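You operate a simulated robot arm through the tools that you are given. There is no shell and no other tool.

You are at the controls of a simulated robot arm. One attempt, no reset.

## Task
Vent the air post, then move the red coupling to outlet 3.
Fine: shut the supply for it; vent shut and supply open again at the end; drop nothing.

It is judged by the outcome, as a careful person would: the job done as asked, and still so three seconds after it is handed in. It fails if anything else is knocked over, pushed out of place, dropped, spilled or broken.

## Robot
A 6-joint arm with a two-finger parallel gripper, fixed in place. Base frame: the origin is on the floor under the middle of its stand, x ahead of it, y to its left, z up. Units: mm, rad, N and s.
It reaches about 1066 mm from its shoulder. Its first joint turns from -2.897 to 2.897 rad. Payload 3.91 kg.
The TCP is the grasp point between the finger pads, 30 mm short of the fingertips. In the tool frame z runs along the fingers and y along their closing line. Largest opening 110 mm; finger width 20, thickness 10; the body of the gripper, 48 by 112 mm, starts 55 mm behind the TCP.
Orientation is that of the tool frame in the base frame, as a unit quaternion [x, y, z, w]. With the fingers straight down and closing along the base's y, the tool's x points along the base's -x, its y along +y and its z along -z.

## Interface
- The arm moves only by the tool nudge_tool. Its argument "series" is text: rows parted by semicolons, each of 7 numbers parted by spaces: the opening, from 0 (shut) to 1 (fully open), then the shift along the base's x, y, z in units of 40 mm (1.0 is 40 mm), then the turn, a rotation vector about the base's x, y, z in units of 4 degrees (1.0 is 4 degrees). In form: grip tx ty tz wx wy wz; .... A call has 1 to 20 rows; each row shifts and turns the commanded pose from where the row before left it. A call with a number of a shift or a turn outside -1 to 1 is refused whole. Rows are played at 5 a second. More than 50 mm and 0.15 rad between two rows, or a gripper value outside its range, and nothing of the call is played. A pose out of reach is approached as far as the arm can. The call stops where the force on the tool passes 40 N (or 10 N more than at its start, if that is more) or the arm is blocked; 0.2 s more then pass. Each finger travels about 153 mm/s and halts on what it meets, pressing with about 20 N; the grip force reading is that of the motor and also rises with nothing between the fingers. The clock runs only during rows and for 0.2 s after the last one: add rows that do not move to give the fingers time. The reply holds the time, the measured pose of the TCP, the force on the tool along the base axes, the opening and the grip force, in the units named above and with some noise, with the torque about the TCP (base axes, N m) and any sound that the robot's microphone picked up, and new pictures: "views" is both (left out), scene, wrist or none.
- Cameras (640 x 400 px; columns grow to the right, rows downward): "scene" is fixed at [216.8, -649.4, 1851.3]; the picture's right is [0.94, -0.35, 0.00], its down [-0.18, -0.48, -0.86] and it looks along [0.30, 0.80, -0.52] (base axes); focal length 367 px, centre (320, 200). "wrist" rides on the gripper at [72, 17, -103] in the tool frame; the picture's right is [-0.23, 0.97, 0.00], its down [-0.76, -0.18, -0.62] and it looks along [-0.61, -0.14, 0.78] (tool axes); focal length 222 px, centre (320, 200). There is no depth. A picture from a camera that has moved, and an enlarged one, comes with that camera's place and axes in the base frame and with its lens.
- zoom(camera, box): a new picture of the part [left, top, right, bottom] of that camera's present view, enlarged. It takes no simulated time.
- hand_in(): hands the job in; it is judged then, once.

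Places have to be worked out from the pictures, the camera data and where the tool is seen. Open the gripper and draw the arm clear of the work before you hand the job in, unless the task says otherwise.

The tools are called after ">>>" by a JSON object that holds its "name" and its "arguments". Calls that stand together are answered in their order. nudge_tool: Moves the arm, as the interface text tells. Its arguments: {"type":"object","properties":{"series":{"type":"string"},"views":{"type":"string","enum":["both","scene","wrist","none"]}},"required":["series"]} The other tools are called the same way: zoom (camera, box) takes an enlarged picture of a part of a camera's view; hand_in () hands the job in.

At the start:

```text
t: 0.0
position: [423.0, 358.1, 1429.3]
tcp_rot: [0.0, 1.0, 0.0, 0.002]
wrist_force: [-0.1, 0.8, 0.8]
torque: [-0.03, 0.02, 0.0]
grip_width: 109.7
gripper_force: 0.1
```

scene: 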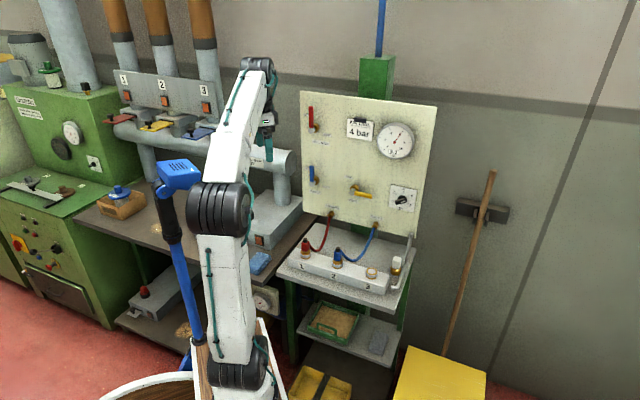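
wrist: 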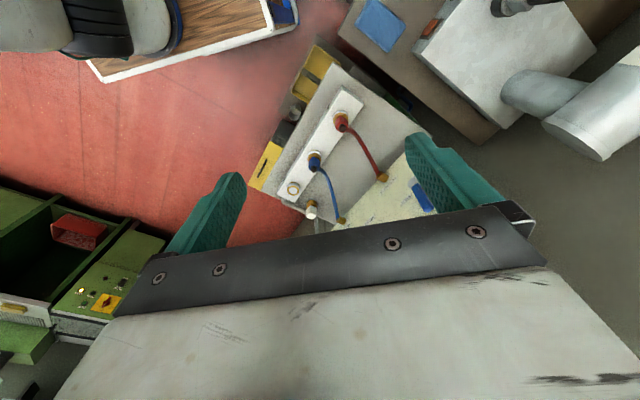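

I start by looking closely at the air panel and the outlet block, before moving anything.

>>> {"name": "zoom", "arguments": {"camera": "scene", "box": [270, 80, 450, 320]}}

>>> {"name": "zoom", "arguments": {"camera": "scene", "box": [295, 90, 435, 177]}}

>>> {"name": "zoom", "arguments": {"camera": "scene", "box": [295, 150, 435, 237]}}

>>> {"name": "zoom", "arguments": {"camera": "scene", "box": [280, 210, 420, 297]}}

>>> {"name": "zoom", "arguments": {"camera": "wrist", "box": [240, 70, 440, 230]}}

```text
1.67 times, centred on (360, 200) of scene
camera zoom: at [216.8, -649.4, 1851.3], right [0.94, -0.35, 0.0], down [-0.18, -0.48, -0.86], along [0.3, 0.8, -0.52], focal length 611 px, centre (253, 200)
```

zoom: 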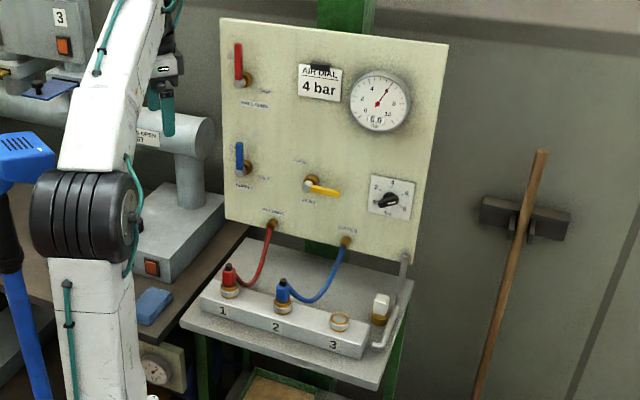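

```text
4.57 times, centred on (365, 134) of scene
camera zoom: at [216.8, -649.4, 1851.3], right [0.94, -0.35, 0.0], down [-0.18, -0.48, -0.86], along [0.3, 0.8, -0.52], focal length 1676 px, centre (114, 504)
```

zoom: 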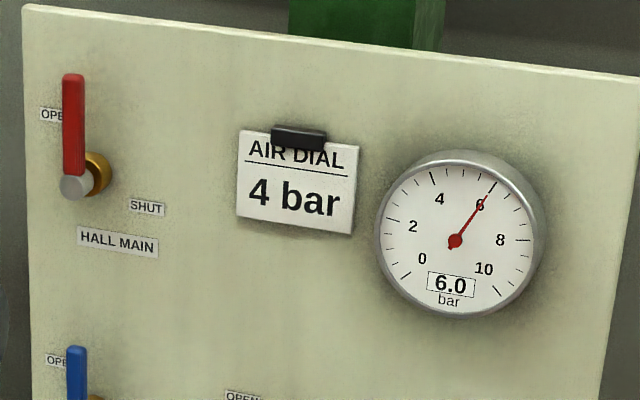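

```text
4.57 times, centred on (365, 194) of scene
camera zoom: at [216.8, -649.4, 1851.3], right [0.94, -0.35, 0.0], down [-0.18, -0.48, -0.86], along [0.3, 0.8, -0.52], focal length 1676 px, centre (114, 230)
```

zoom: 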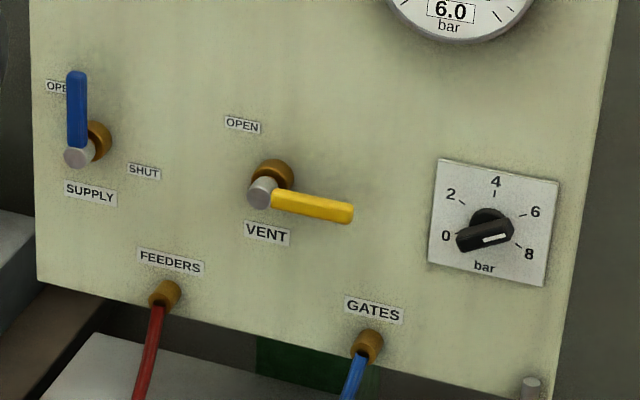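

```text
4.57 times, centred on (350, 254) of scene
camera zoom: at [216.8, -649.4, 1851.3], right [0.94, -0.35, 0.0], down [-0.18, -0.48, -0.86], along [0.3, 0.8, -0.52], focal length 1676 px, centre (183, -45)
```

zoom: 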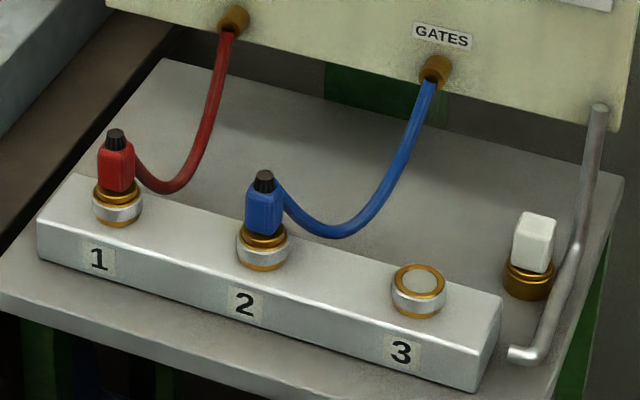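

```text
2.50 times, centred on (340, 150) of wrist
camera zoom: at [350.5, 374.9, 1532.0], right [0.23, 0.97, 0.0], down [0.76, -0.18, 0.62], along [0.61, -0.14, -0.78], focal length 555 px, centre (270, 325)
```

zoom: 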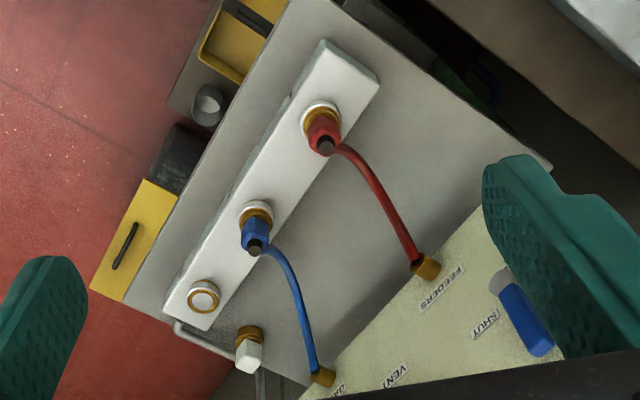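

The panel faces the stand at about 44° to the base axes. The levers are HALL MAIN (red, leave alone), SUPPLY (blue, open, pointing up) and VENT (yellow, shut, pointing right). From triangulation, outlets 1, 2 and 3 are at about (543,383), (638,293) and (730,202). I'll first yaw the tool 46° so it squares up with the panel.

>>> {"name": "nudge_tool", "arguments": {"series": "0 0 0 0 0 0 1; 0 0 0 0 0 0 1; 0 0 0 0 0 0 1; 0 0 0 0 0 0 1; 0 0 0 0 0 0 1; 0 0 0 0 0 0 1; 0 0 0 0 0 0 1; 0 0 0 0 0 0 1; 0 0 0 0 0 0 1; 0 0 0 0 0 0 1; 0 0 0 0 0 0 1; 0 0 0 0 0 0 0.5", "views": "both"}}

```text
t: 2.6
position: [423.4, 357.9, 1429.1]
tcp_rot: [-0.39, 0.921, 0.0, 0.001]
wrist_force: [-0.6, -0.1, -0.2]
torque: [-0.04, -0.02, 0.0]
grip_width: 0.2
gripper_force: 20.5
camera wrist: at [360.7, 317.2, 1532.2], right [-0.54, 0.84, 0.0], down [0.66, 0.42, 0.62], along [0.52, 0.34, -0.78], focal length 222 px, centre (320, 200)
```

scene: 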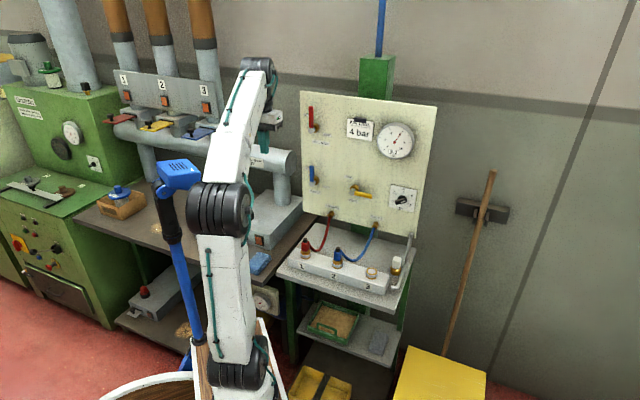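
wrist: 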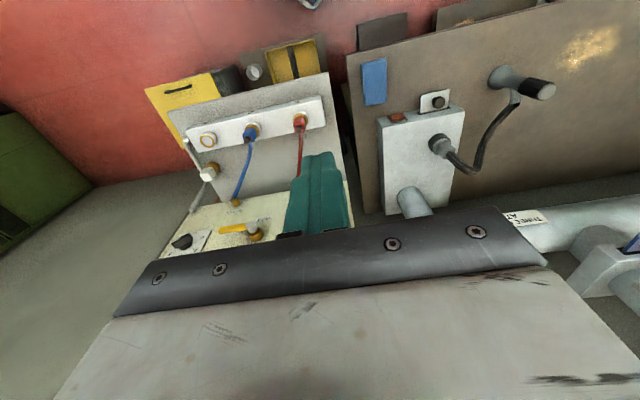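

The yaw came out at 46° as planned. Next I pitch the tool about the panel's horizontal axis so the fingers point at the panel, in two stages.

>>> {"name": "nudge_tool", "arguments": {"series": "0 0 0 0 1 -0.966 0; 0 0 0 0 1 -0.966 0; 0 0 0 0 1 -0.966 0; 0 0 0 0 1 -0.966 0; 0 0 0 0 1 -0.966 0; 0 0 0 0 1 -0.966 0; 0 0 0 0 1 -0.966 0; 0 0 0 0 1 -0.966 0", "views": "both"}}

```text
t: 4.4
position: [422.4, 357.0, 1428.6]
tcp_rot: [-0.361, 0.852, 0.148, 0.35]
wrist_force: [0.1, -0.6, -0.7]
torque: [-0.02, -0.01, -0.03]
grip_width: 0.1
gripper_force: 20.1
camera wrist: at [324.2, 280.4, 1452.0], right [-0.59, 0.79, 0.16], down [0.2, -0.05, 0.98], along [0.78, 0.61, -0.13], focal length 222 px, centre (320, 200)
```

scene: 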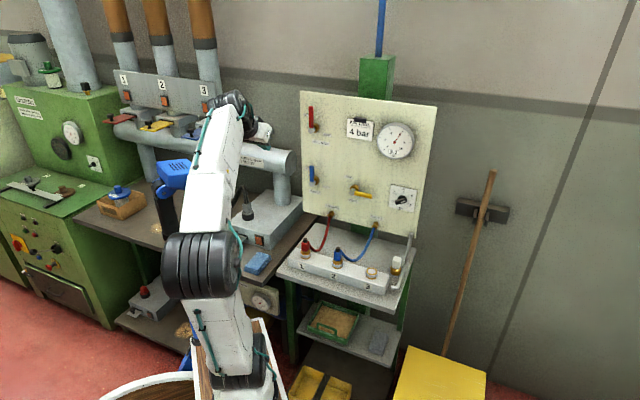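
wrist: 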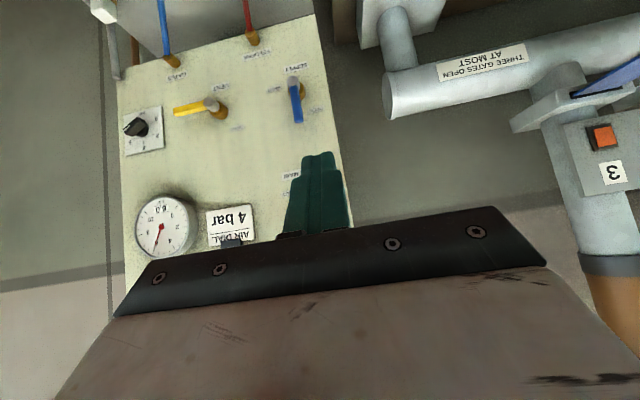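

The panel is now in the wrist view, upside down. I zoom in on it to locate the levers from this second viewpoint.

>>> {"name": "zoom", "arguments": {"camera": "wrist", "box": [110, 20, 350, 170]}}

>>> {"name": "zoom", "arguments": {"camera": "scene", "box": [298, 155, 378, 205]}}

```text
2.67 times, centred on (230, 95) of wrist
camera zoom: at [324.2, 280.4, 1452.0], right [-0.59, 0.79, 0.16], down [0.2, -0.05, 0.98], along [0.78, 0.61, -0.13], focal length 592 px, centre (560, 480)
```

zoom: 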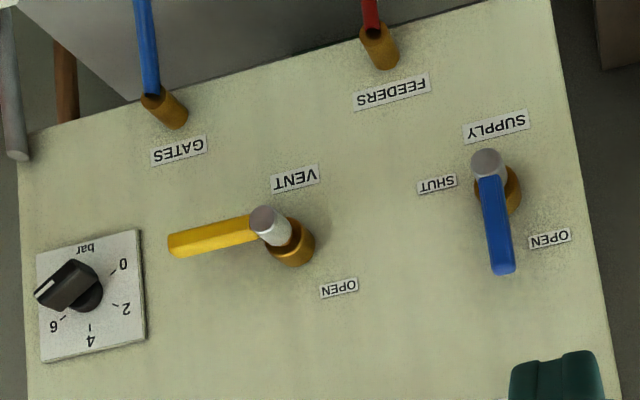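

```text
8.00 times, centred on (338, 180) of scene
camera zoom: at [216.8, -649.4, 1851.3], right [0.94, -0.35, 0.0], down [-0.18, -0.48, -0.86], along [0.3, 0.8, -0.52], focal length 2933 px, centre (176, 360)
```

zoom: 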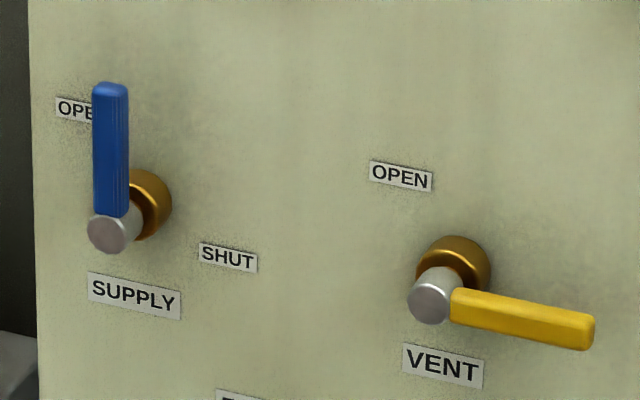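

The two views agree: SUPPLY pivot at U≈101, Z≈1192 and VENT pivot at U≈258, Z≈1194 in panel coordinates. The panel face is at depth E≈811, the lever fronts at E≈773, and the levers are about 77 mm long. I finish the pitch while lowering to lever height, staying well short of the panel.

>>> {"name": "nudge_tool", "arguments": {"series": "0 0 0 -0.5 1 -0.966 0; 0 0 0 -0.5 1 -0.966 0; 0 0 0 -0.5 1 -0.966 0; 0 0 0 -0.5 1 -0.966 0; 0 0 0 -0.5 1 -0.966 0; 0 0 0 -0.5 1 -0.966 0; 0 0 0 -0.5 1 -0.966 0; 0 0 0 -0.5 1 -0.966 0; 0 0 0 -0.5 0.19 -0.184 0", "views": "both"}}

```text
t: 6.4
position: [424.6, 356.6, 1250.7]
tcp_rot: [-0.276, 0.65, 0.277, 0.651]
wrist_force: [-0.5, 0.2, -0.1]
torque: [0.03, 0.02, 0.0]
grip_width: 0.0
gripper_force: 19.8
camera wrist: at [340.0, 294.8, 1176.9], right [-0.7, 0.67, 0.23], down [-0.31, -0.57, 0.76], along [0.64, 0.46, 0.61], focal length 222 px, centre (320, 200)
```

scene: 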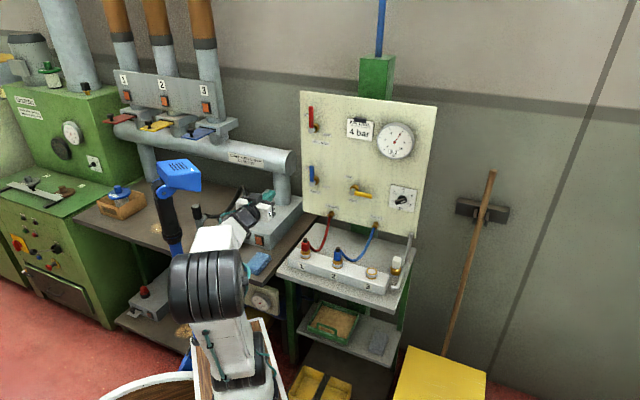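
wrist: 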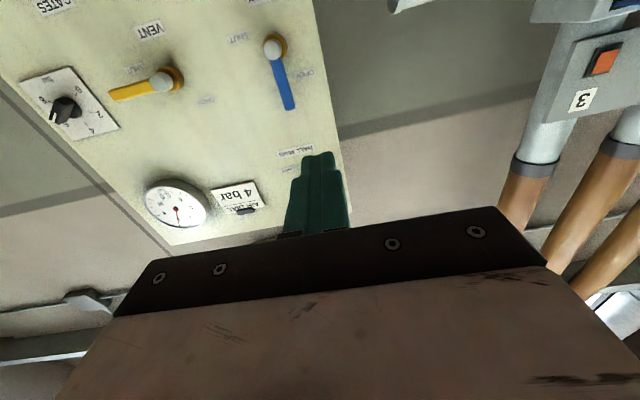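

The tool now points squarely at the panel: z axis (0.693, 0.72, 0), TCP at U≈58, E≈551. I bring the closed fingers to just in front and to the left of the SUPPLY lever, and check there before entering.

>>> {"name": "nudge_tool", "arguments": {"series": "0 0.68 0.63 -0.05 0 0 0; 0 0.68 0.63 -0.05 0 0 0; 0 0.68 0.63 -0.05 0 0 0; 0 0.68 0.63 -0.05 0 0 0; 0 0 0 0 0 0 0", "views": "both"}}

```text
t: 7.6
position: [531.6, 460.6, 1238.3]
tcp_rot: [-0.277, 0.65, 0.278, 0.651]
wrist_force: [0.8, -0.6, -0.4]
torque: [0.02, 0.01, -0.01]
grip_width: 0.0
gripper_force: 19.7
camera wrist: at [448.0, 397.9, 1166.1], right [-0.7, 0.68, 0.23], down [-0.3, -0.57, 0.76], along [0.64, 0.46, 0.61], focal length 222 px, centre (320, 200)
```

scene: 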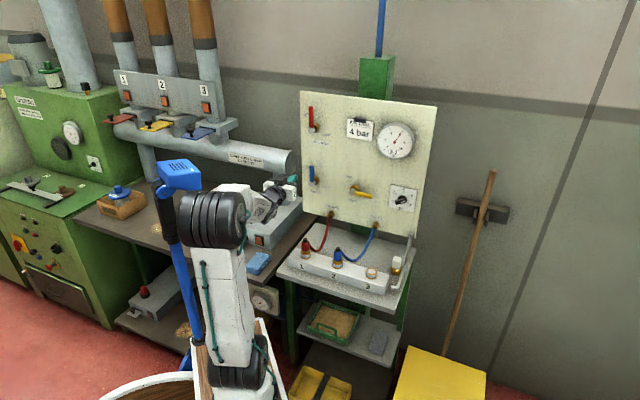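
wrist: 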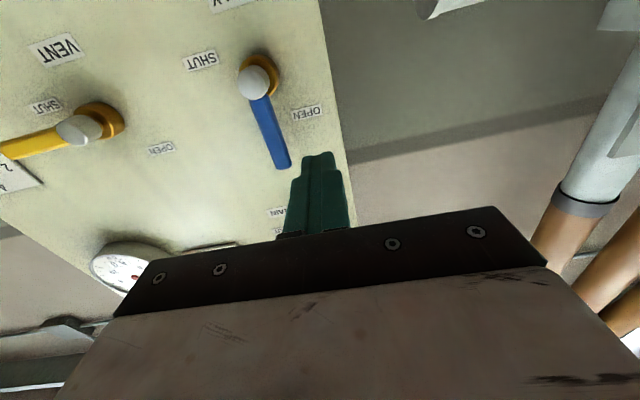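

My readings put the lever at U≈101 and the fingers at U≈62, so there is room. I move in until the fingertips are beside the lever, about 19 mm short of the panel face.

>>> {"name": "nudge_tool", "arguments": {"series": "0 0.385 0.34 0 0 0 0; 0 0.385 0.34 0 0 0 0; 0 0.385 0.34 0 0 0 0; 0 0 0 0 0 0 0", "views": "both"}}

>>> {"name": "zoom", "arguments": {"camera": "scene", "box": [250, 130, 378, 210]}}

>>> {"name": "zoom", "arguments": {"camera": "wrist", "box": [180, 20, 420, 170]}}

```text
t: 8.6
position: [577.2, 500.8, 1238.9]
tcp_rot: [-0.276, 0.65, 0.277, 0.652]
wrist_force: [-0.3, -0.6, 0.3]
torque: [-0.01, -0.03, 0.01]
grip_width: 0.1
gripper_force: 20.1
camera wrist: at [493.7, 438.4, 1166.8], right [-0.7, 0.68, 0.23], down [-0.31, -0.57, 0.76], along [0.64, 0.46, 0.61], focal length 222 px, centre (320, 200)
```

scene: 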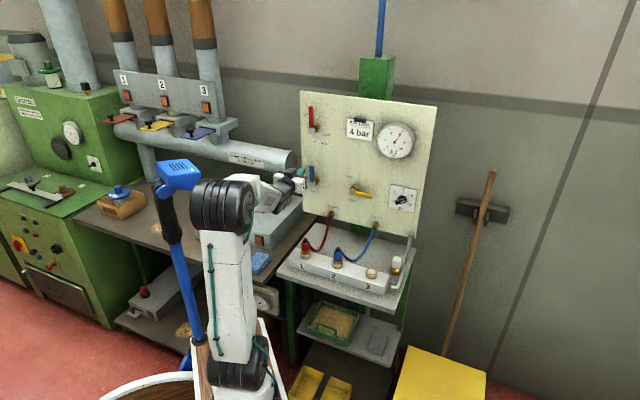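
wrist: 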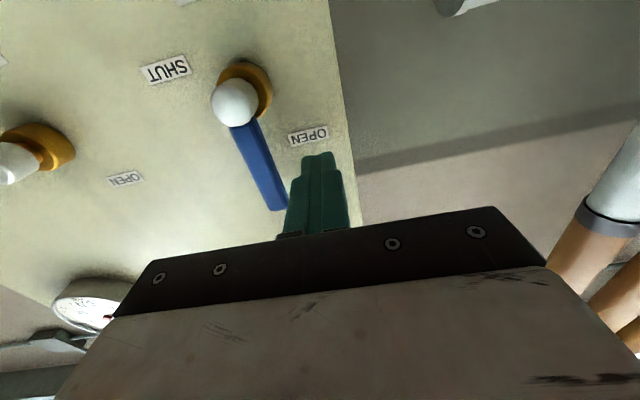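

```text
5.00 times, centred on (314, 170) of scene
camera zoom: at [216.8, -649.4, 1851.3], right [0.94, -0.35, 0.0], down [-0.18, -0.48, -0.86], along [0.3, 0.8, -0.52], focal length 1833 px, centre (350, 350)
```

zoom: 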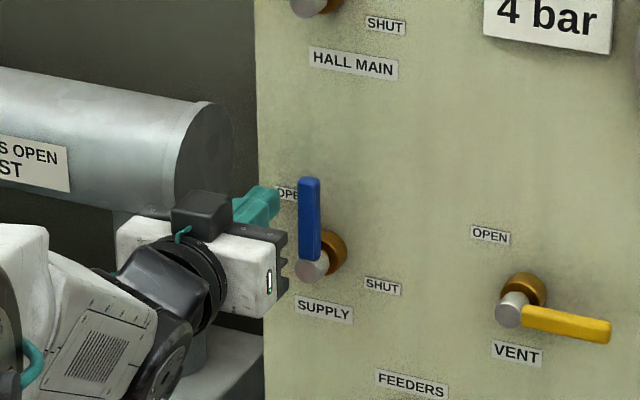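

```text
2.67 times, centred on (300, 95) of wrist
camera zoom: at [493.7, 438.4, 1166.8], right [-0.7, 0.68, 0.23], down [-0.31, -0.57, 0.76], along [0.64, 0.46, 0.61], focal length 592 px, centre (373, 480)
```

zoom: 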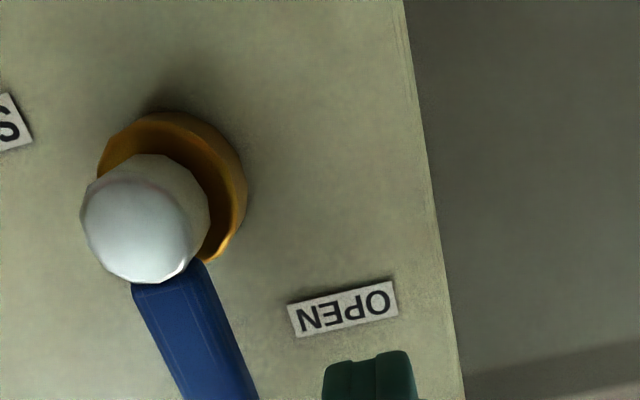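

The fingers are left of the lever at mid-height and no force is showing. I now sweep the SUPPLY lever clockwise along its arc, the first half toward SHUT.

>>> {"name": "nudge_tool", "arguments": {"series": "0 0.141 -0.136 0 0 0 0; 0 0.141 -0.136 0 0 0 0; 0 0.098 -0.0947 0.045 0 0 0; 0 0.098 -0.0947 0.045 0 0 0; 0 0.1106 -0.1068 0.01 0 0 0; 0 0.1106 -0.1068 0.01 0 0 0; 0 0.1178 -0.1138 -0.036 0 0 0; 0 0.1178 -0.1138 -0.036 0 0 0", "views": "both"}}

>>> {"name": "zoom", "arguments": {"camera": "scene", "box": [250, 130, 378, 210]}}

```text
t: 10.4
position: [613.9, 462.2, 1243.7]
tcp_rot: [-0.276, 0.65, 0.277, 0.651]
wrist_force: [-0.4, 0.0, 0.7]
torque: [0.01, -0.01, 0.01]
grip_width: 0.0
gripper_force: 19.8
camera wrist: at [531.2, 400.6, 1170.3], right [-0.7, 0.68, 0.23], down [-0.31, -0.57, 0.76], along [0.64, 0.46, 0.61], focal length 222 px, centre (320, 200)
```

scene: 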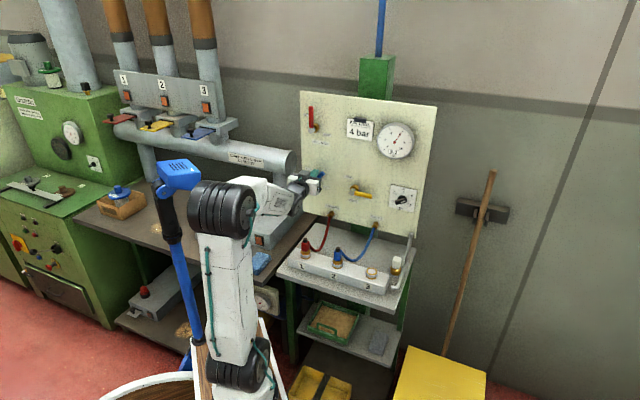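
wrist: 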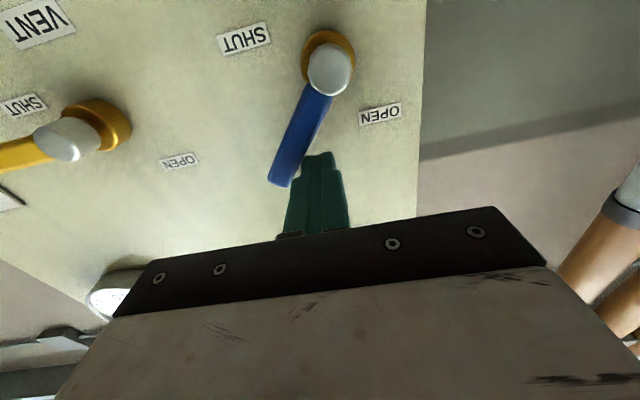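

```text
5.00 times, centred on (314, 170) of scene
camera zoom: at [216.8, -649.4, 1851.3], right [0.94, -0.35, 0.0], down [-0.18, -0.48, -0.86], along [0.3, 0.8, -0.52], focal length 1833 px, centre (350, 350)
```

zoom: 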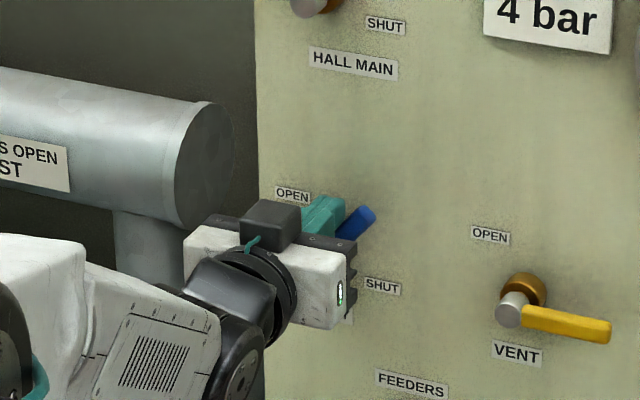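

The lever followed to about 40° with almost no force. I carry on round the second half until it meets its stop at SHUT.

>>> {"name": "nudge_tool", "arguments": {"series": "0 0.1124 -0.1086 -0.084 0 0 0; 0 0.1124 -0.1086 -0.084 0 0 0; 0 0.0935 -0.0903 -0.136 0 0 0; 0 0.0935 -0.0903 -0.136 0 0 0; 0 0.0611 -0.0591 -0.174 0 0 0; 0 0.0611 -0.0591 -0.174 0 0 0; 0 0 0 -0.075 0 0 0", "views": "both"}}

>>> {"name": "zoom", "arguments": {"camera": "scene", "box": [250, 130, 378, 210]}}

>>> {"name": "zoom", "arguments": {"camera": "wrist", "box": [200, 20, 440, 170]}}

```text
t: 12.0
position: [612.1, 459.8, 1215.9]
tcp_rot: [-0.274, 0.652, 0.275, 0.651]
wrist_force: [0.7, -0.8, 1.5]
torque: [0.02, -0.03, -0.02]
grip_width: 0.0
gripper_force: 20.4
out of reach, approached as far as the arm can: row 2, 3, 4, 5, 6
camera wrist: at [527.6, 398.1, 1142.4], right [-0.7, 0.68, 0.23], down [-0.31, -0.57, 0.76], along [0.65, 0.46, 0.61], focal length 222 px, centre (320, 200)
```

scene: 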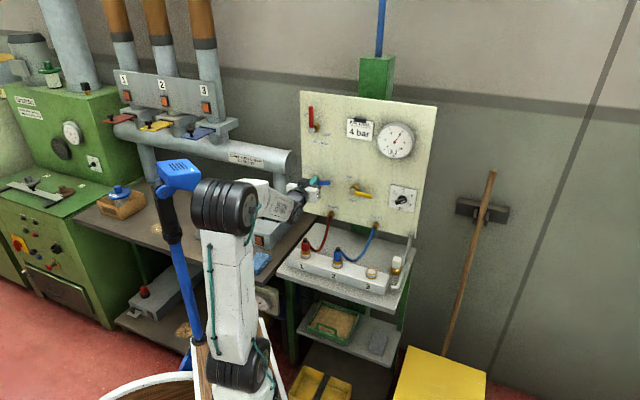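
wrist: 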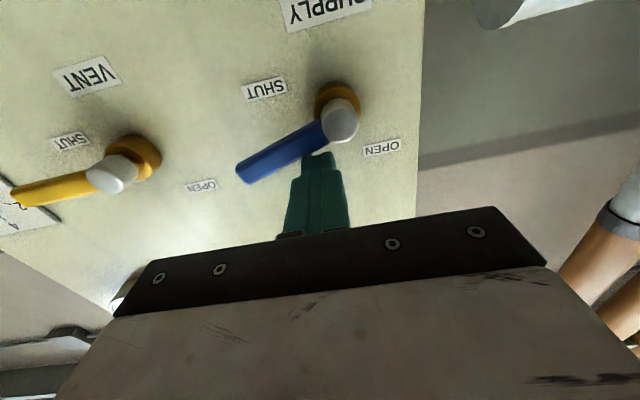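

```text
5.00 times, centred on (314, 170) of scene
camera zoom: at [216.8, -649.4, 1851.3], right [0.94, -0.35, 0.0], down [-0.18, -0.48, -0.86], along [0.3, 0.8, -0.52], focal length 1833 px, centre (350, 350)
```

zoom: 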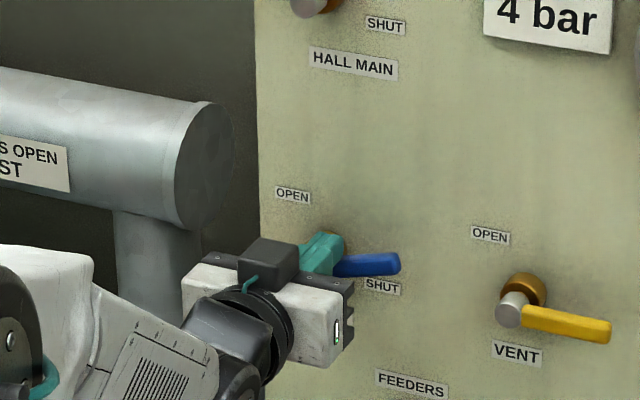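

```text
2.67 times, centred on (320, 95) of wrist
camera zoom: at [527.6, 398.1, 1142.4], right [-0.7, 0.68, 0.23], down [-0.31, -0.57, 0.76], along [0.65, 0.46, 0.61], focal length 592 px, centre (320, 480)
```

zoom: 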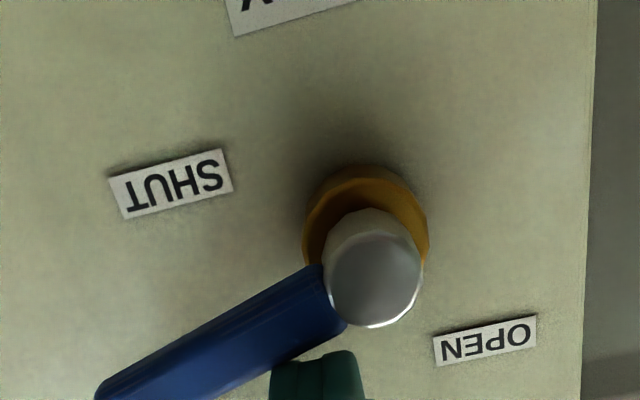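

The arm reported out of reach partway, so U stayed at about 121 and the lever is still roughly 15° short of SHUT. I think a wrist joint limit near the straight-ahead pose is the cause. I back straight out so I can come back with the tool pitched downward.

>>> {"name": "nudge_tool", "arguments": {"series": "0 0 0 0.1 0 0 0; 0 -0.6947 -0.7193 0 0 0 0; 0 -0.6947 -0.7193 0 0 0 0; 0 0 0 0 0 0 0", "views": "both"}}

>>> {"name": "zoom", "arguments": {"camera": "scene", "box": [170, 130, 378, 260]}}

```text
t: 13.0
position: [559.4, 403.2, 1220.9]
tcp_rot: [-0.277, 0.65, 0.277, 0.651]
wrist_force: [0.8, -0.1, 0.5]
torque: [-0.03, -0.06, -0.02]
grip_width: 0.2
gripper_force: 20.4
camera wrist: at [474.1, 341.0, 1146.4], right [-0.7, 0.68, 0.23], down [-0.3, -0.57, 0.76], along [0.64, 0.46, 0.61], focal length 222 px, centre (320, 200)
```

scene: 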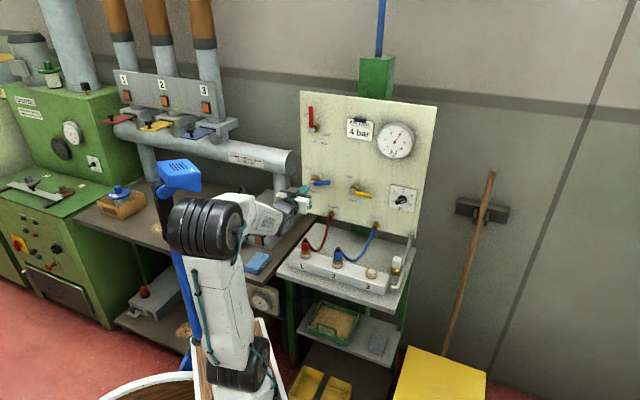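
wrist: 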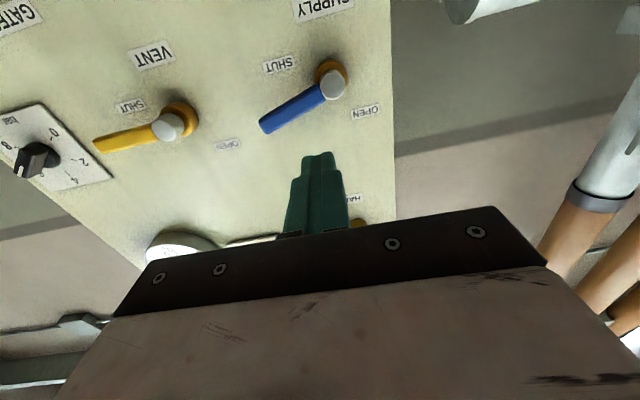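

```text
3.08 times, centred on (274, 195) of scene
camera zoom: at [216.8, -649.4, 1851.3], right [0.94, -0.35, 0.0], down [-0.18, -0.48, -0.86], along [0.3, 0.8, -0.52], focal length 1128 px, centre (462, 215)
```

zoom: 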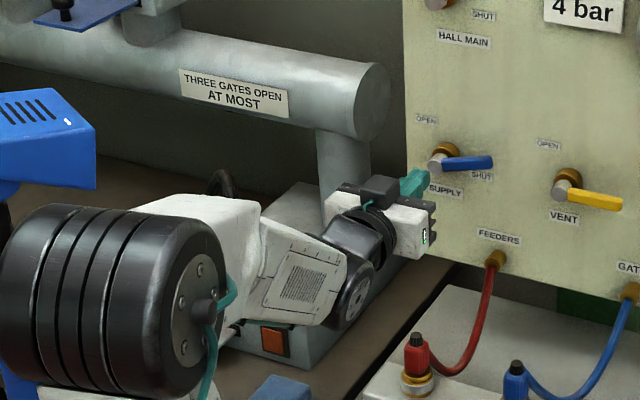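

The commanded pose was held at what was reached, and the retreat was clean. I now pitch the tool about 39° down about the panel's horizontal axis, and move right and up to stand off above the lever.

>>> {"name": "nudge_tool", "arguments": {"series": "0 0.124 -0.016 0.111 -1 0.966 0; 0 0.124 -0.016 0.111 -1 0.966 0; 0 0.124 -0.016 0.111 -1 0.966 0; 0 0.124 -0.016 0.111 -1 0.966 0; 0 0.124 -0.016 0.111 -1 0.966 0; 0 0.124 -0.016 0.111 -1 0.966 0; 0 0.124 -0.016 0.111 -1 0.966 0; 0 0 0 0 0 0 0", "views": "both"}}

>>> {"name": "zoom", "arguments": {"camera": "scene", "box": [250, 130, 378, 210]}}

>>> {"name": "zoom", "arguments": {"camera": "wrist", "box": [180, 20, 420, 170]}}

```text
t: 14.8
position: [593.2, 395.4, 1246.3]
tcp_rot: [-0.342, 0.818, 0.172, 0.429]
wrist_force: [0.8, -0.9, 0.7]
torque: [-0.01, -0.02, 0.0]
grip_width: 0.0
gripper_force: 20.2
out of reach, approached as far as the arm can: row 5
camera wrist: at [491.5, 318.4, 1245.7], right [-0.6, 0.78, 0.17], down [0.07, -0.17, 0.98], along [0.8, 0.6, 0.05], focal length 222 px, centre (320, 200)
```

scene: 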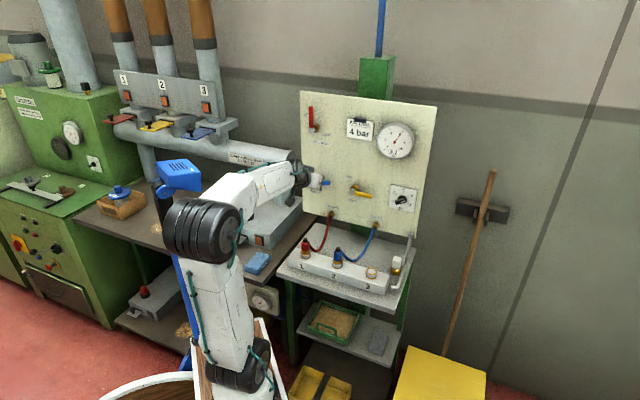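
wrist: 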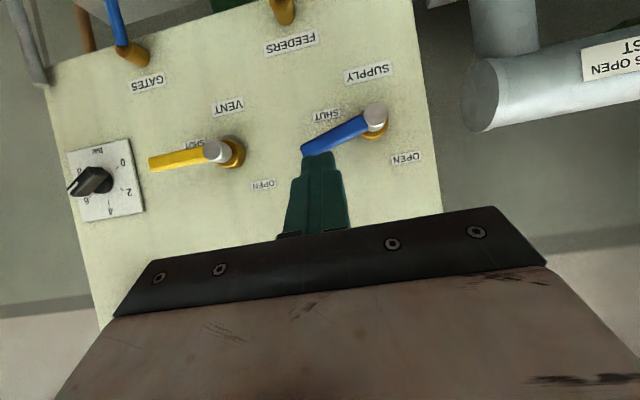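

```text
5.00 times, centred on (314, 170) of scene
camera zoom: at [216.8, -649.4, 1851.3], right [0.94, -0.35, 0.0], down [-0.18, -0.48, -0.86], along [0.3, 0.8, -0.52], focal length 1833 px, centre (350, 350)
```

zoom: 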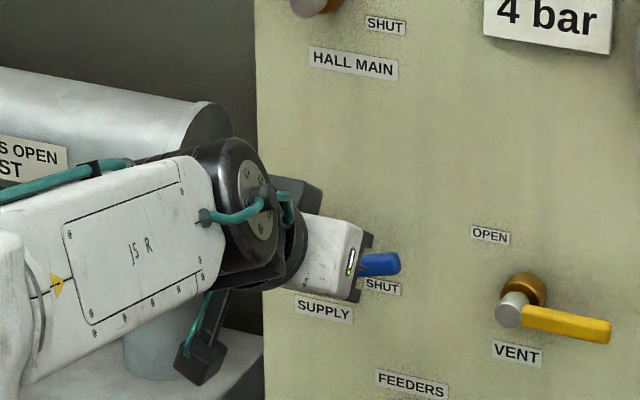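

```text
2.67 times, centred on (300, 95) of wrist
camera zoom: at [491.5, 318.4, 1245.7], right [-0.6, 0.78, 0.17], down [0.07, -0.17, 0.98], along [0.8, 0.6, 0.05], focal length 592 px, centre (373, 480)
```

zoom: 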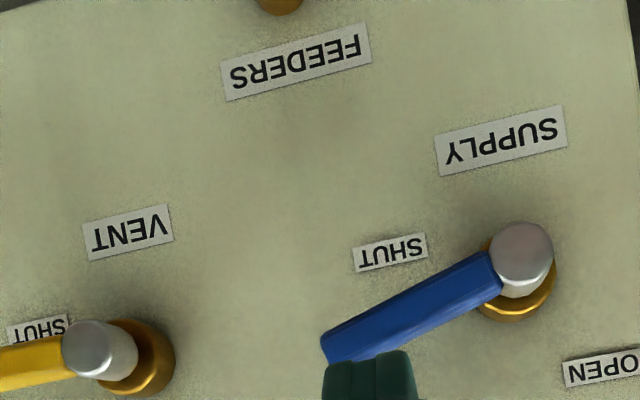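

The tool now points about 35° down, with the TCP at U≈152, E≈697, Z≈1246, standing off above the blue lever. I raise it slightly and move in over the lever, watching for another reach limit.

>>> {"name": "nudge_tool", "arguments": {"series": "0 0 0 0.2 0 0 0; 0 0.3057 0.3165 0 0 0 0; 0 0.3057 0.3165 0 0 0 0; 0 0.3057 0.3165 0 0 0 0; 0 0.3057 0.3165 0 0 0 0; 0 0 0 0 0 0 0", "views": "both"}}

>>> {"name": "zoom", "arguments": {"camera": "wrist", "box": [180, 20, 420, 170]}}

>>> {"name": "zoom", "arguments": {"camera": "scene", "box": [250, 130, 378, 210]}}

```text
t: 16.2
position: [641.6, 445.9, 1255.1]
tcp_rot: [-0.341, 0.819, 0.171, 0.429]
wrist_force: [-0.3, 0.4, 0.1]
torque: [0.01, 0.02, -0.01]
grip_width: 0.1
gripper_force: 20.3
camera wrist: at [540.1, 369.0, 1253.9], right [-0.6, 0.78, 0.17], down [0.06, -0.17, 0.98], along [0.8, 0.6, 0.05], focal length 222 px, centre (320, 200)
```

scene: 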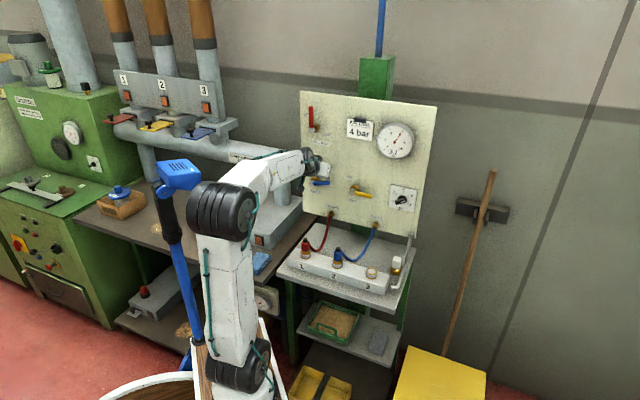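
wrist: 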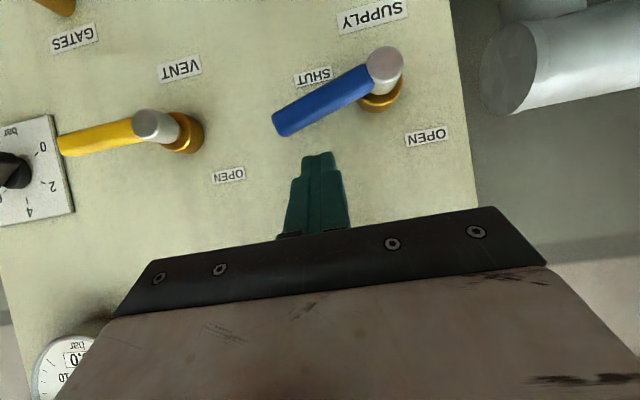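

```text
2.67 times, centred on (300, 95) of wrist
camera zoom: at [540.1, 369.0, 1253.9], right [-0.6, 0.78, 0.17], down [0.06, -0.17, 0.98], along [0.8, 0.6, 0.05], focal length 592 px, centre (373, 480)
```

zoom: 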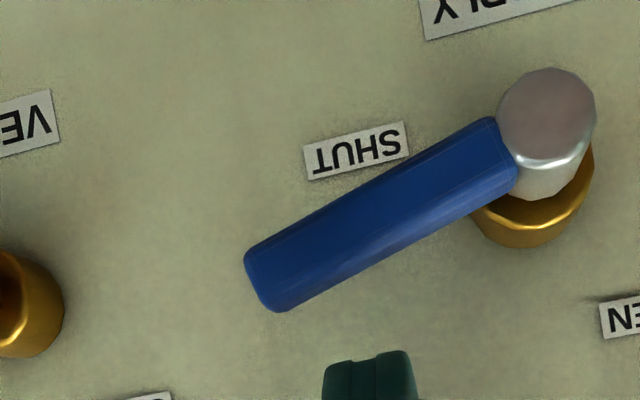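

```text
5.00 times, centred on (314, 170) of scene
camera zoom: at [216.8, -649.4, 1851.3], right [0.94, -0.35, 0.0], down [-0.18, -0.48, -0.86], along [0.3, 0.8, -0.52], focal length 1833 px, centre (350, 350)
```

zoom: 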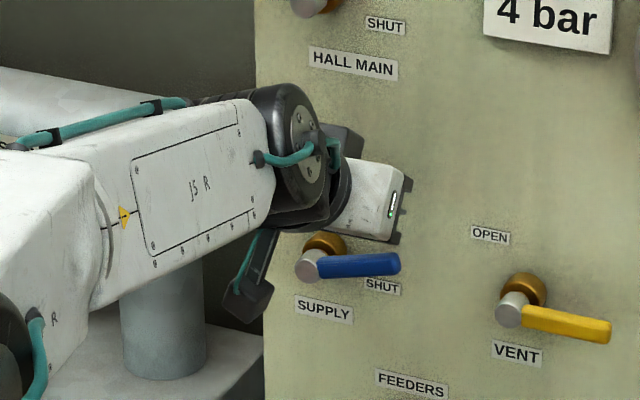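

The approach reached its target with no limit and the fingers sit above the lever. I push straight down to take the lever to its SHUT stop.

>>> {"name": "nudge_tool", "arguments": {"series": "0 0 0 -0.2 0 0 0; 0 0 0 -0.2 0 0 0; 0 0 0 -0.15 0 0 0; 0 0 0 -0.15 0 0 0; 0 0 0 -0.1 0 0 0; 0 0 0 -0.05 0 0 0", "views": "both"}}

>>> {"name": "zoom", "arguments": {"camera": "wrist", "box": [180, 20, 420, 170]}}

>>> {"name": "zoom", "arguments": {"camera": "scene", "box": [250, 130, 378, 210]}}

```text
t: 17.6
position: [641.5, 447.0, 1222.3]
tcp_rot: [-0.342, 0.817, 0.173, 0.431]
wrist_force: [5.9, 4.7, 20.9]
torque: [0.41, -0.44, -0.05]
grip_width: 0.0
gripper_force: 19.5
camera wrist: at [539.3, 369.0, 1221.8], right [-0.6, 0.78, 0.18], down [0.06, -0.17, 0.98], along [0.8, 0.6, 0.06], focal length 222 px, centre (320, 200)
```

scene: 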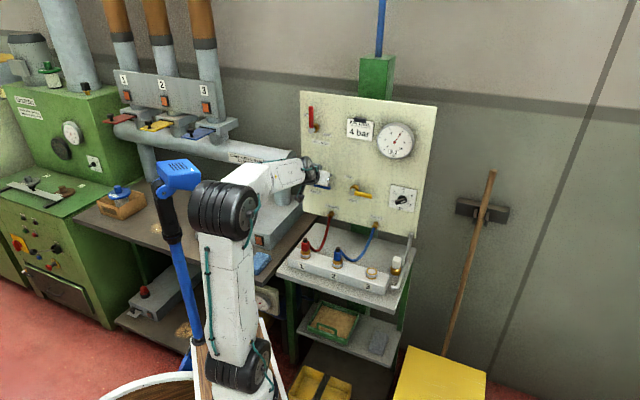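
wrist: 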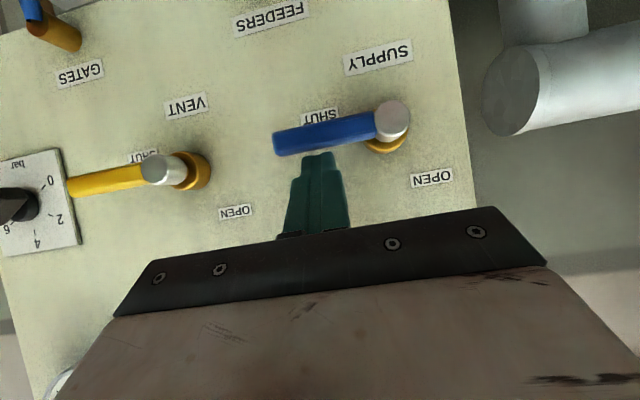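

```text
2.67 times, centred on (300, 95) of wrist
camera zoom: at [539.3, 369.0, 1221.8], right [-0.6, 0.78, 0.18], down [0.06, -0.17, 0.98], along [0.8, 0.6, 0.06], focal length 592 px, centre (373, 480)
```

zoom: 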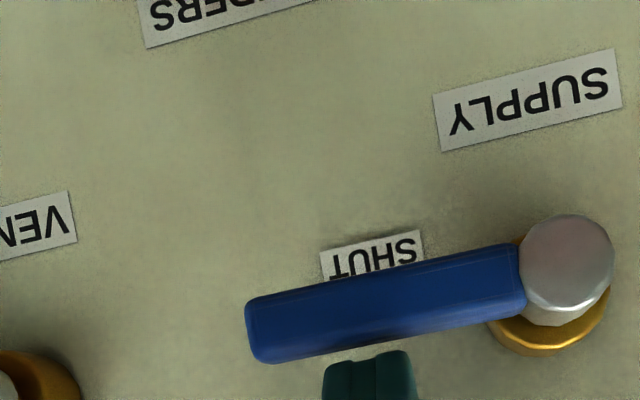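

```text
5.00 times, centred on (314, 170) of scene
camera zoom: at [216.8, -649.4, 1851.3], right [0.94, -0.35, 0.0], down [-0.18, -0.48, -0.86], along [0.3, 0.8, -0.52], focal length 1833 px, centre (350, 350)
```

zoom: 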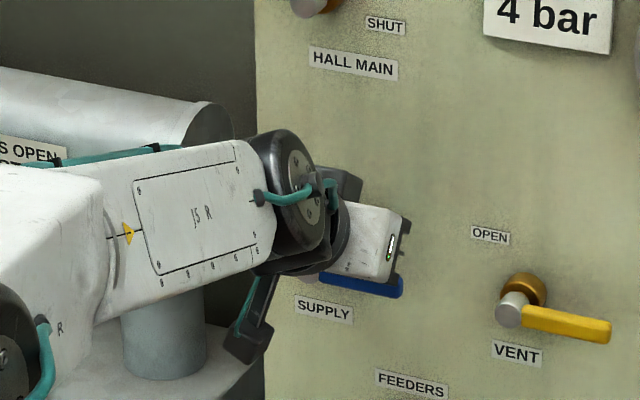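

The force rose to about 21 N and the blue lever is now parallel to the shut yellow one, so SUPPLY is at its SHUT stop. I lift off, back out, and go to a standoff below and in front of the VENT lever.

>>> {"name": "nudge_tool", "arguments": {"series": "0 0 0 0.15 0 0 0; 0 -0.66 -0.683 0 0 0 0; 0 -0.66 -0.683 0 0 0 0; 0 0.692 -0.669 -0.369 0 0 0; 0 0.692 -0.669 -0.369 0 0 0; 0 0.692 -0.669 -0.369 0 0 0; 0 0.692 -0.669 -0.369 0 0 0; 0 0 0 0 0 0 0", "views": "both"}}

>>> {"name": "zoom", "arguments": {"camera": "wrist", "box": [180, 20, 420, 170]}}

>>> {"name": "zoom", "arguments": {"camera": "scene", "box": [285, 90, 445, 190]}}

```text
t: 19.4
position: [699.9, 284.8, 1165.8]
tcp_rot: [-0.341, 0.819, 0.171, 0.429]
wrist_force: [-0.7, -0.3, -0.9]
torque: [-0.01, 0.0, 0.0]
grip_width: 0.0
gripper_force: 20.5
camera wrist: at [597.8, 207.4, 1165.8], right [-0.6, 0.78, 0.17], down [0.06, -0.17, 0.98], along [0.8, 0.6, 0.05], focal length 222 px, centre (320, 200)
```

scene: 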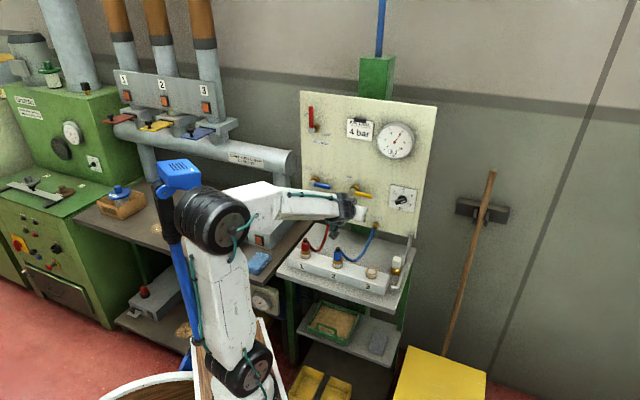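
wrist: 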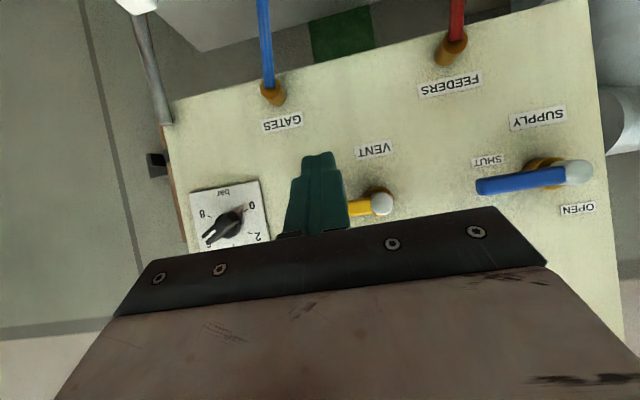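

```text
2.67 times, centred on (300, 95) of wrist
camera zoom: at [597.8, 207.4, 1165.8], right [-0.6, 0.78, 0.17], down [0.06, -0.17, 0.98], along [0.8, 0.6, 0.05], focal length 592 px, centre (373, 480)
```

zoom: 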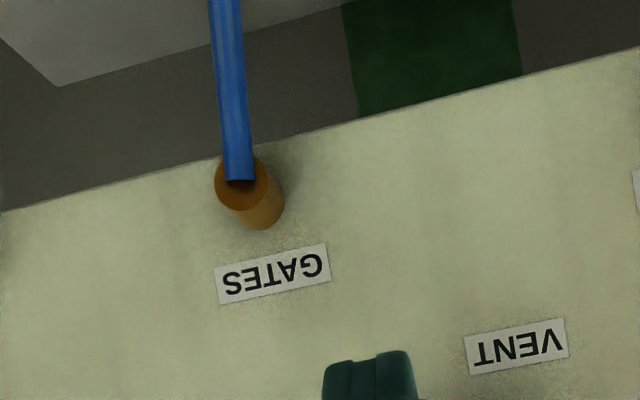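

```text
4.00 times, centred on (365, 140) of scene
camera zoom: at [216.8, -649.4, 1851.3], right [0.94, -0.35, 0.0], down [-0.18, -0.48, -0.86], along [0.3, 0.8, -0.52], focal length 1466 px, centre (140, 440)
```

zoom: 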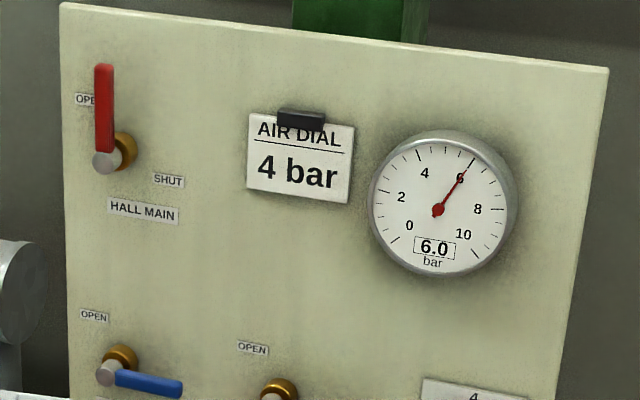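

SUPPLY is horizontal at SHUT and the gauge still holds 6.0 bar of trapped air. The TCP is at U≈306, E≈691, Z≈1166, so I move in under the yellow VENT lever.

>>> {"name": "nudge_tool", "arguments": {"series": "0 0.371 0.276 0 0 0 0; 0 0.371 0.276 0 0 0 0; 0 0.371 0.276 0 0 0 0; 0 0.371 0.276 0 0 0 0; 0 0 0 0 0 0 0", "views": "both"}}

>>> {"name": "zoom", "arguments": {"camera": "scene", "box": [300, 150, 428, 230]}}

```text
t: 20.6
position: [758.7, 326.9, 1166.4]
tcp_rot: [-0.342, 0.819, 0.172, 0.428]
wrist_force: [0.0, 0.7, 0.1]
torque: [-0.01, -0.05, 0.01]
grip_width: 0.1
gripper_force: 20.1
camera wrist: at [657.0, 250.8, 1166.5], right [-0.6, 0.78, 0.17], down [0.06, -0.17, 0.98], along [0.8, 0.6, 0.05], focal length 222 px, centre (320, 200)
```

scene: 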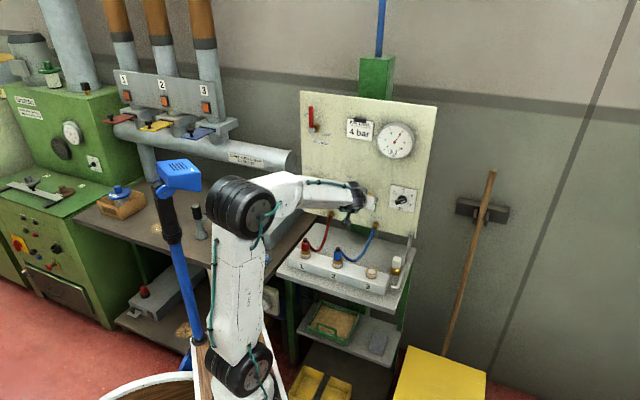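
wrist: 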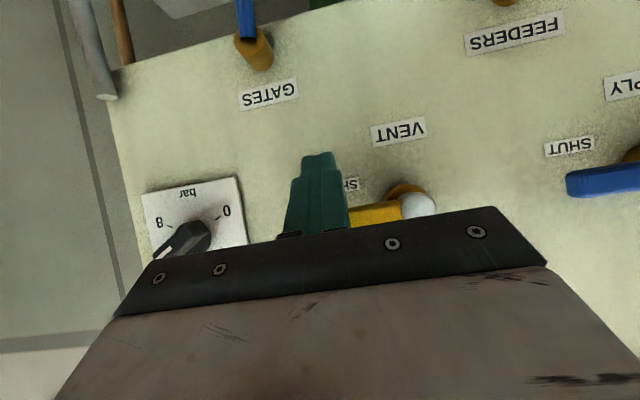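

```text
5.00 times, centred on (364, 190) of scene
camera zoom: at [216.8, -649.4, 1851.3], right [0.94, -0.35, 0.0], down [-0.18, -0.48, -0.86], along [0.3, 0.8, -0.52], focal length 1833 px, centre (100, 250)
```

zoom: 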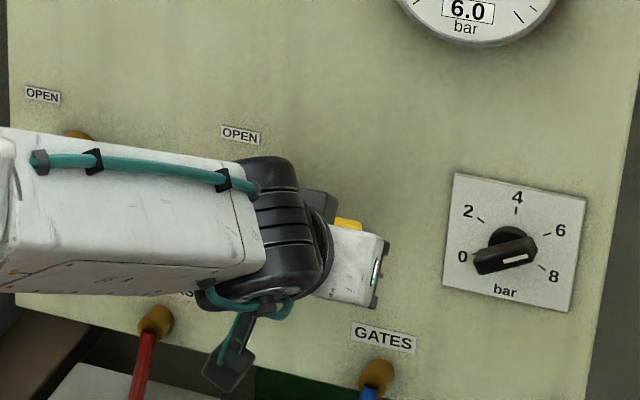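

The fingers are under the lever with no contact force. I sweep it up counter-clockwise toward OPEN, the first part of the arc.

>>> {"name": "nudge_tool", "arguments": {"series": "0 0 0 0.15 0 0 0; 0 0 0 0.15 0 0 0; 0 0.0036 -0.0035 0.165 0 0 0; 0 0.0036 -0.0035 0.165 0 0 0; 0 -0.0279 0.0269 0.161 0 0 0; 0 -0.0279 0.0269 0.161 0 0 0; 0 -0.0566 0.0547 0.145 0 0 0; 0 -0.0566 0.0547 0.145 0 0 0; 0 -0.0818 0.079 0.12 0 0 0; 0 -0.0818 0.079 0.12 0 0 0", "views": "both"}}

>>> {"name": "zoom", "arguments": {"camera": "scene", "box": [300, 110, 428, 190]}}

```text
t: 22.8
position: [744.2, 340.7, 1225.9]
tcp_rot: [-0.342, 0.818, 0.173, 0.429]
wrist_force: [-0.1, -1.8, -0.8]
torque: [0.01, -0.01, 0.01]
grip_width: 0.1
gripper_force: 20.0
camera wrist: at [643.5, 264.2, 1225.9], right [-0.6, 0.78, 0.18], down [0.07, -0.17, 0.98], along [0.8, 0.6, 0.05], focal length 222 px, centre (320, 200)
```

scene: 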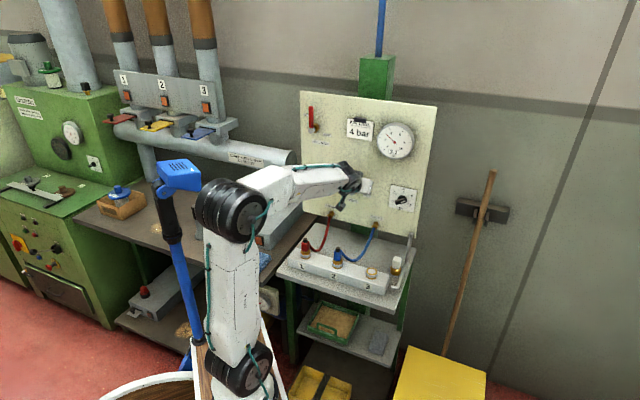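
wrist: 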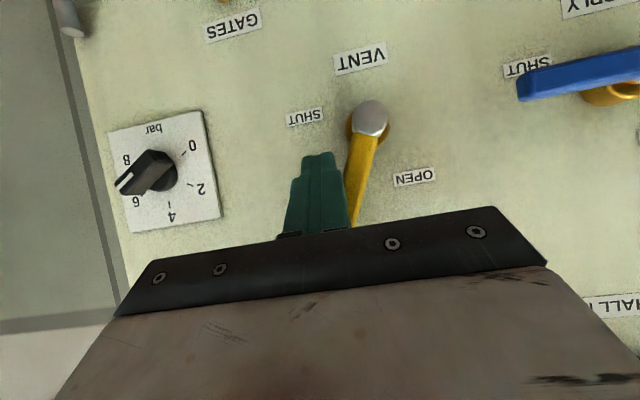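

```text
5.00 times, centred on (364, 150) of scene
camera zoom: at [216.8, -649.4, 1851.3], right [0.94, -0.35, 0.0], down [-0.18, -0.48, -0.86], along [0.3, 0.8, -0.52], focal length 1833 px, centre (100, 450)
```

zoom: 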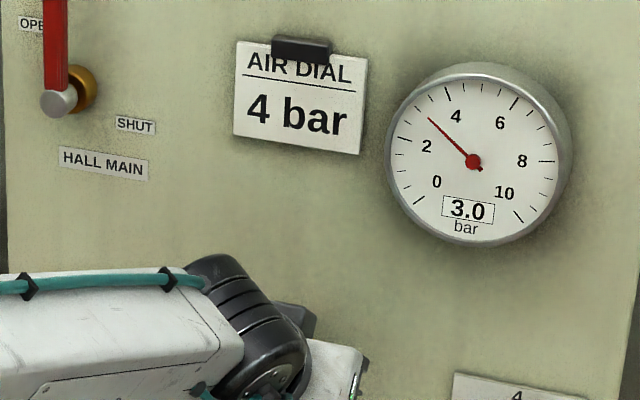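

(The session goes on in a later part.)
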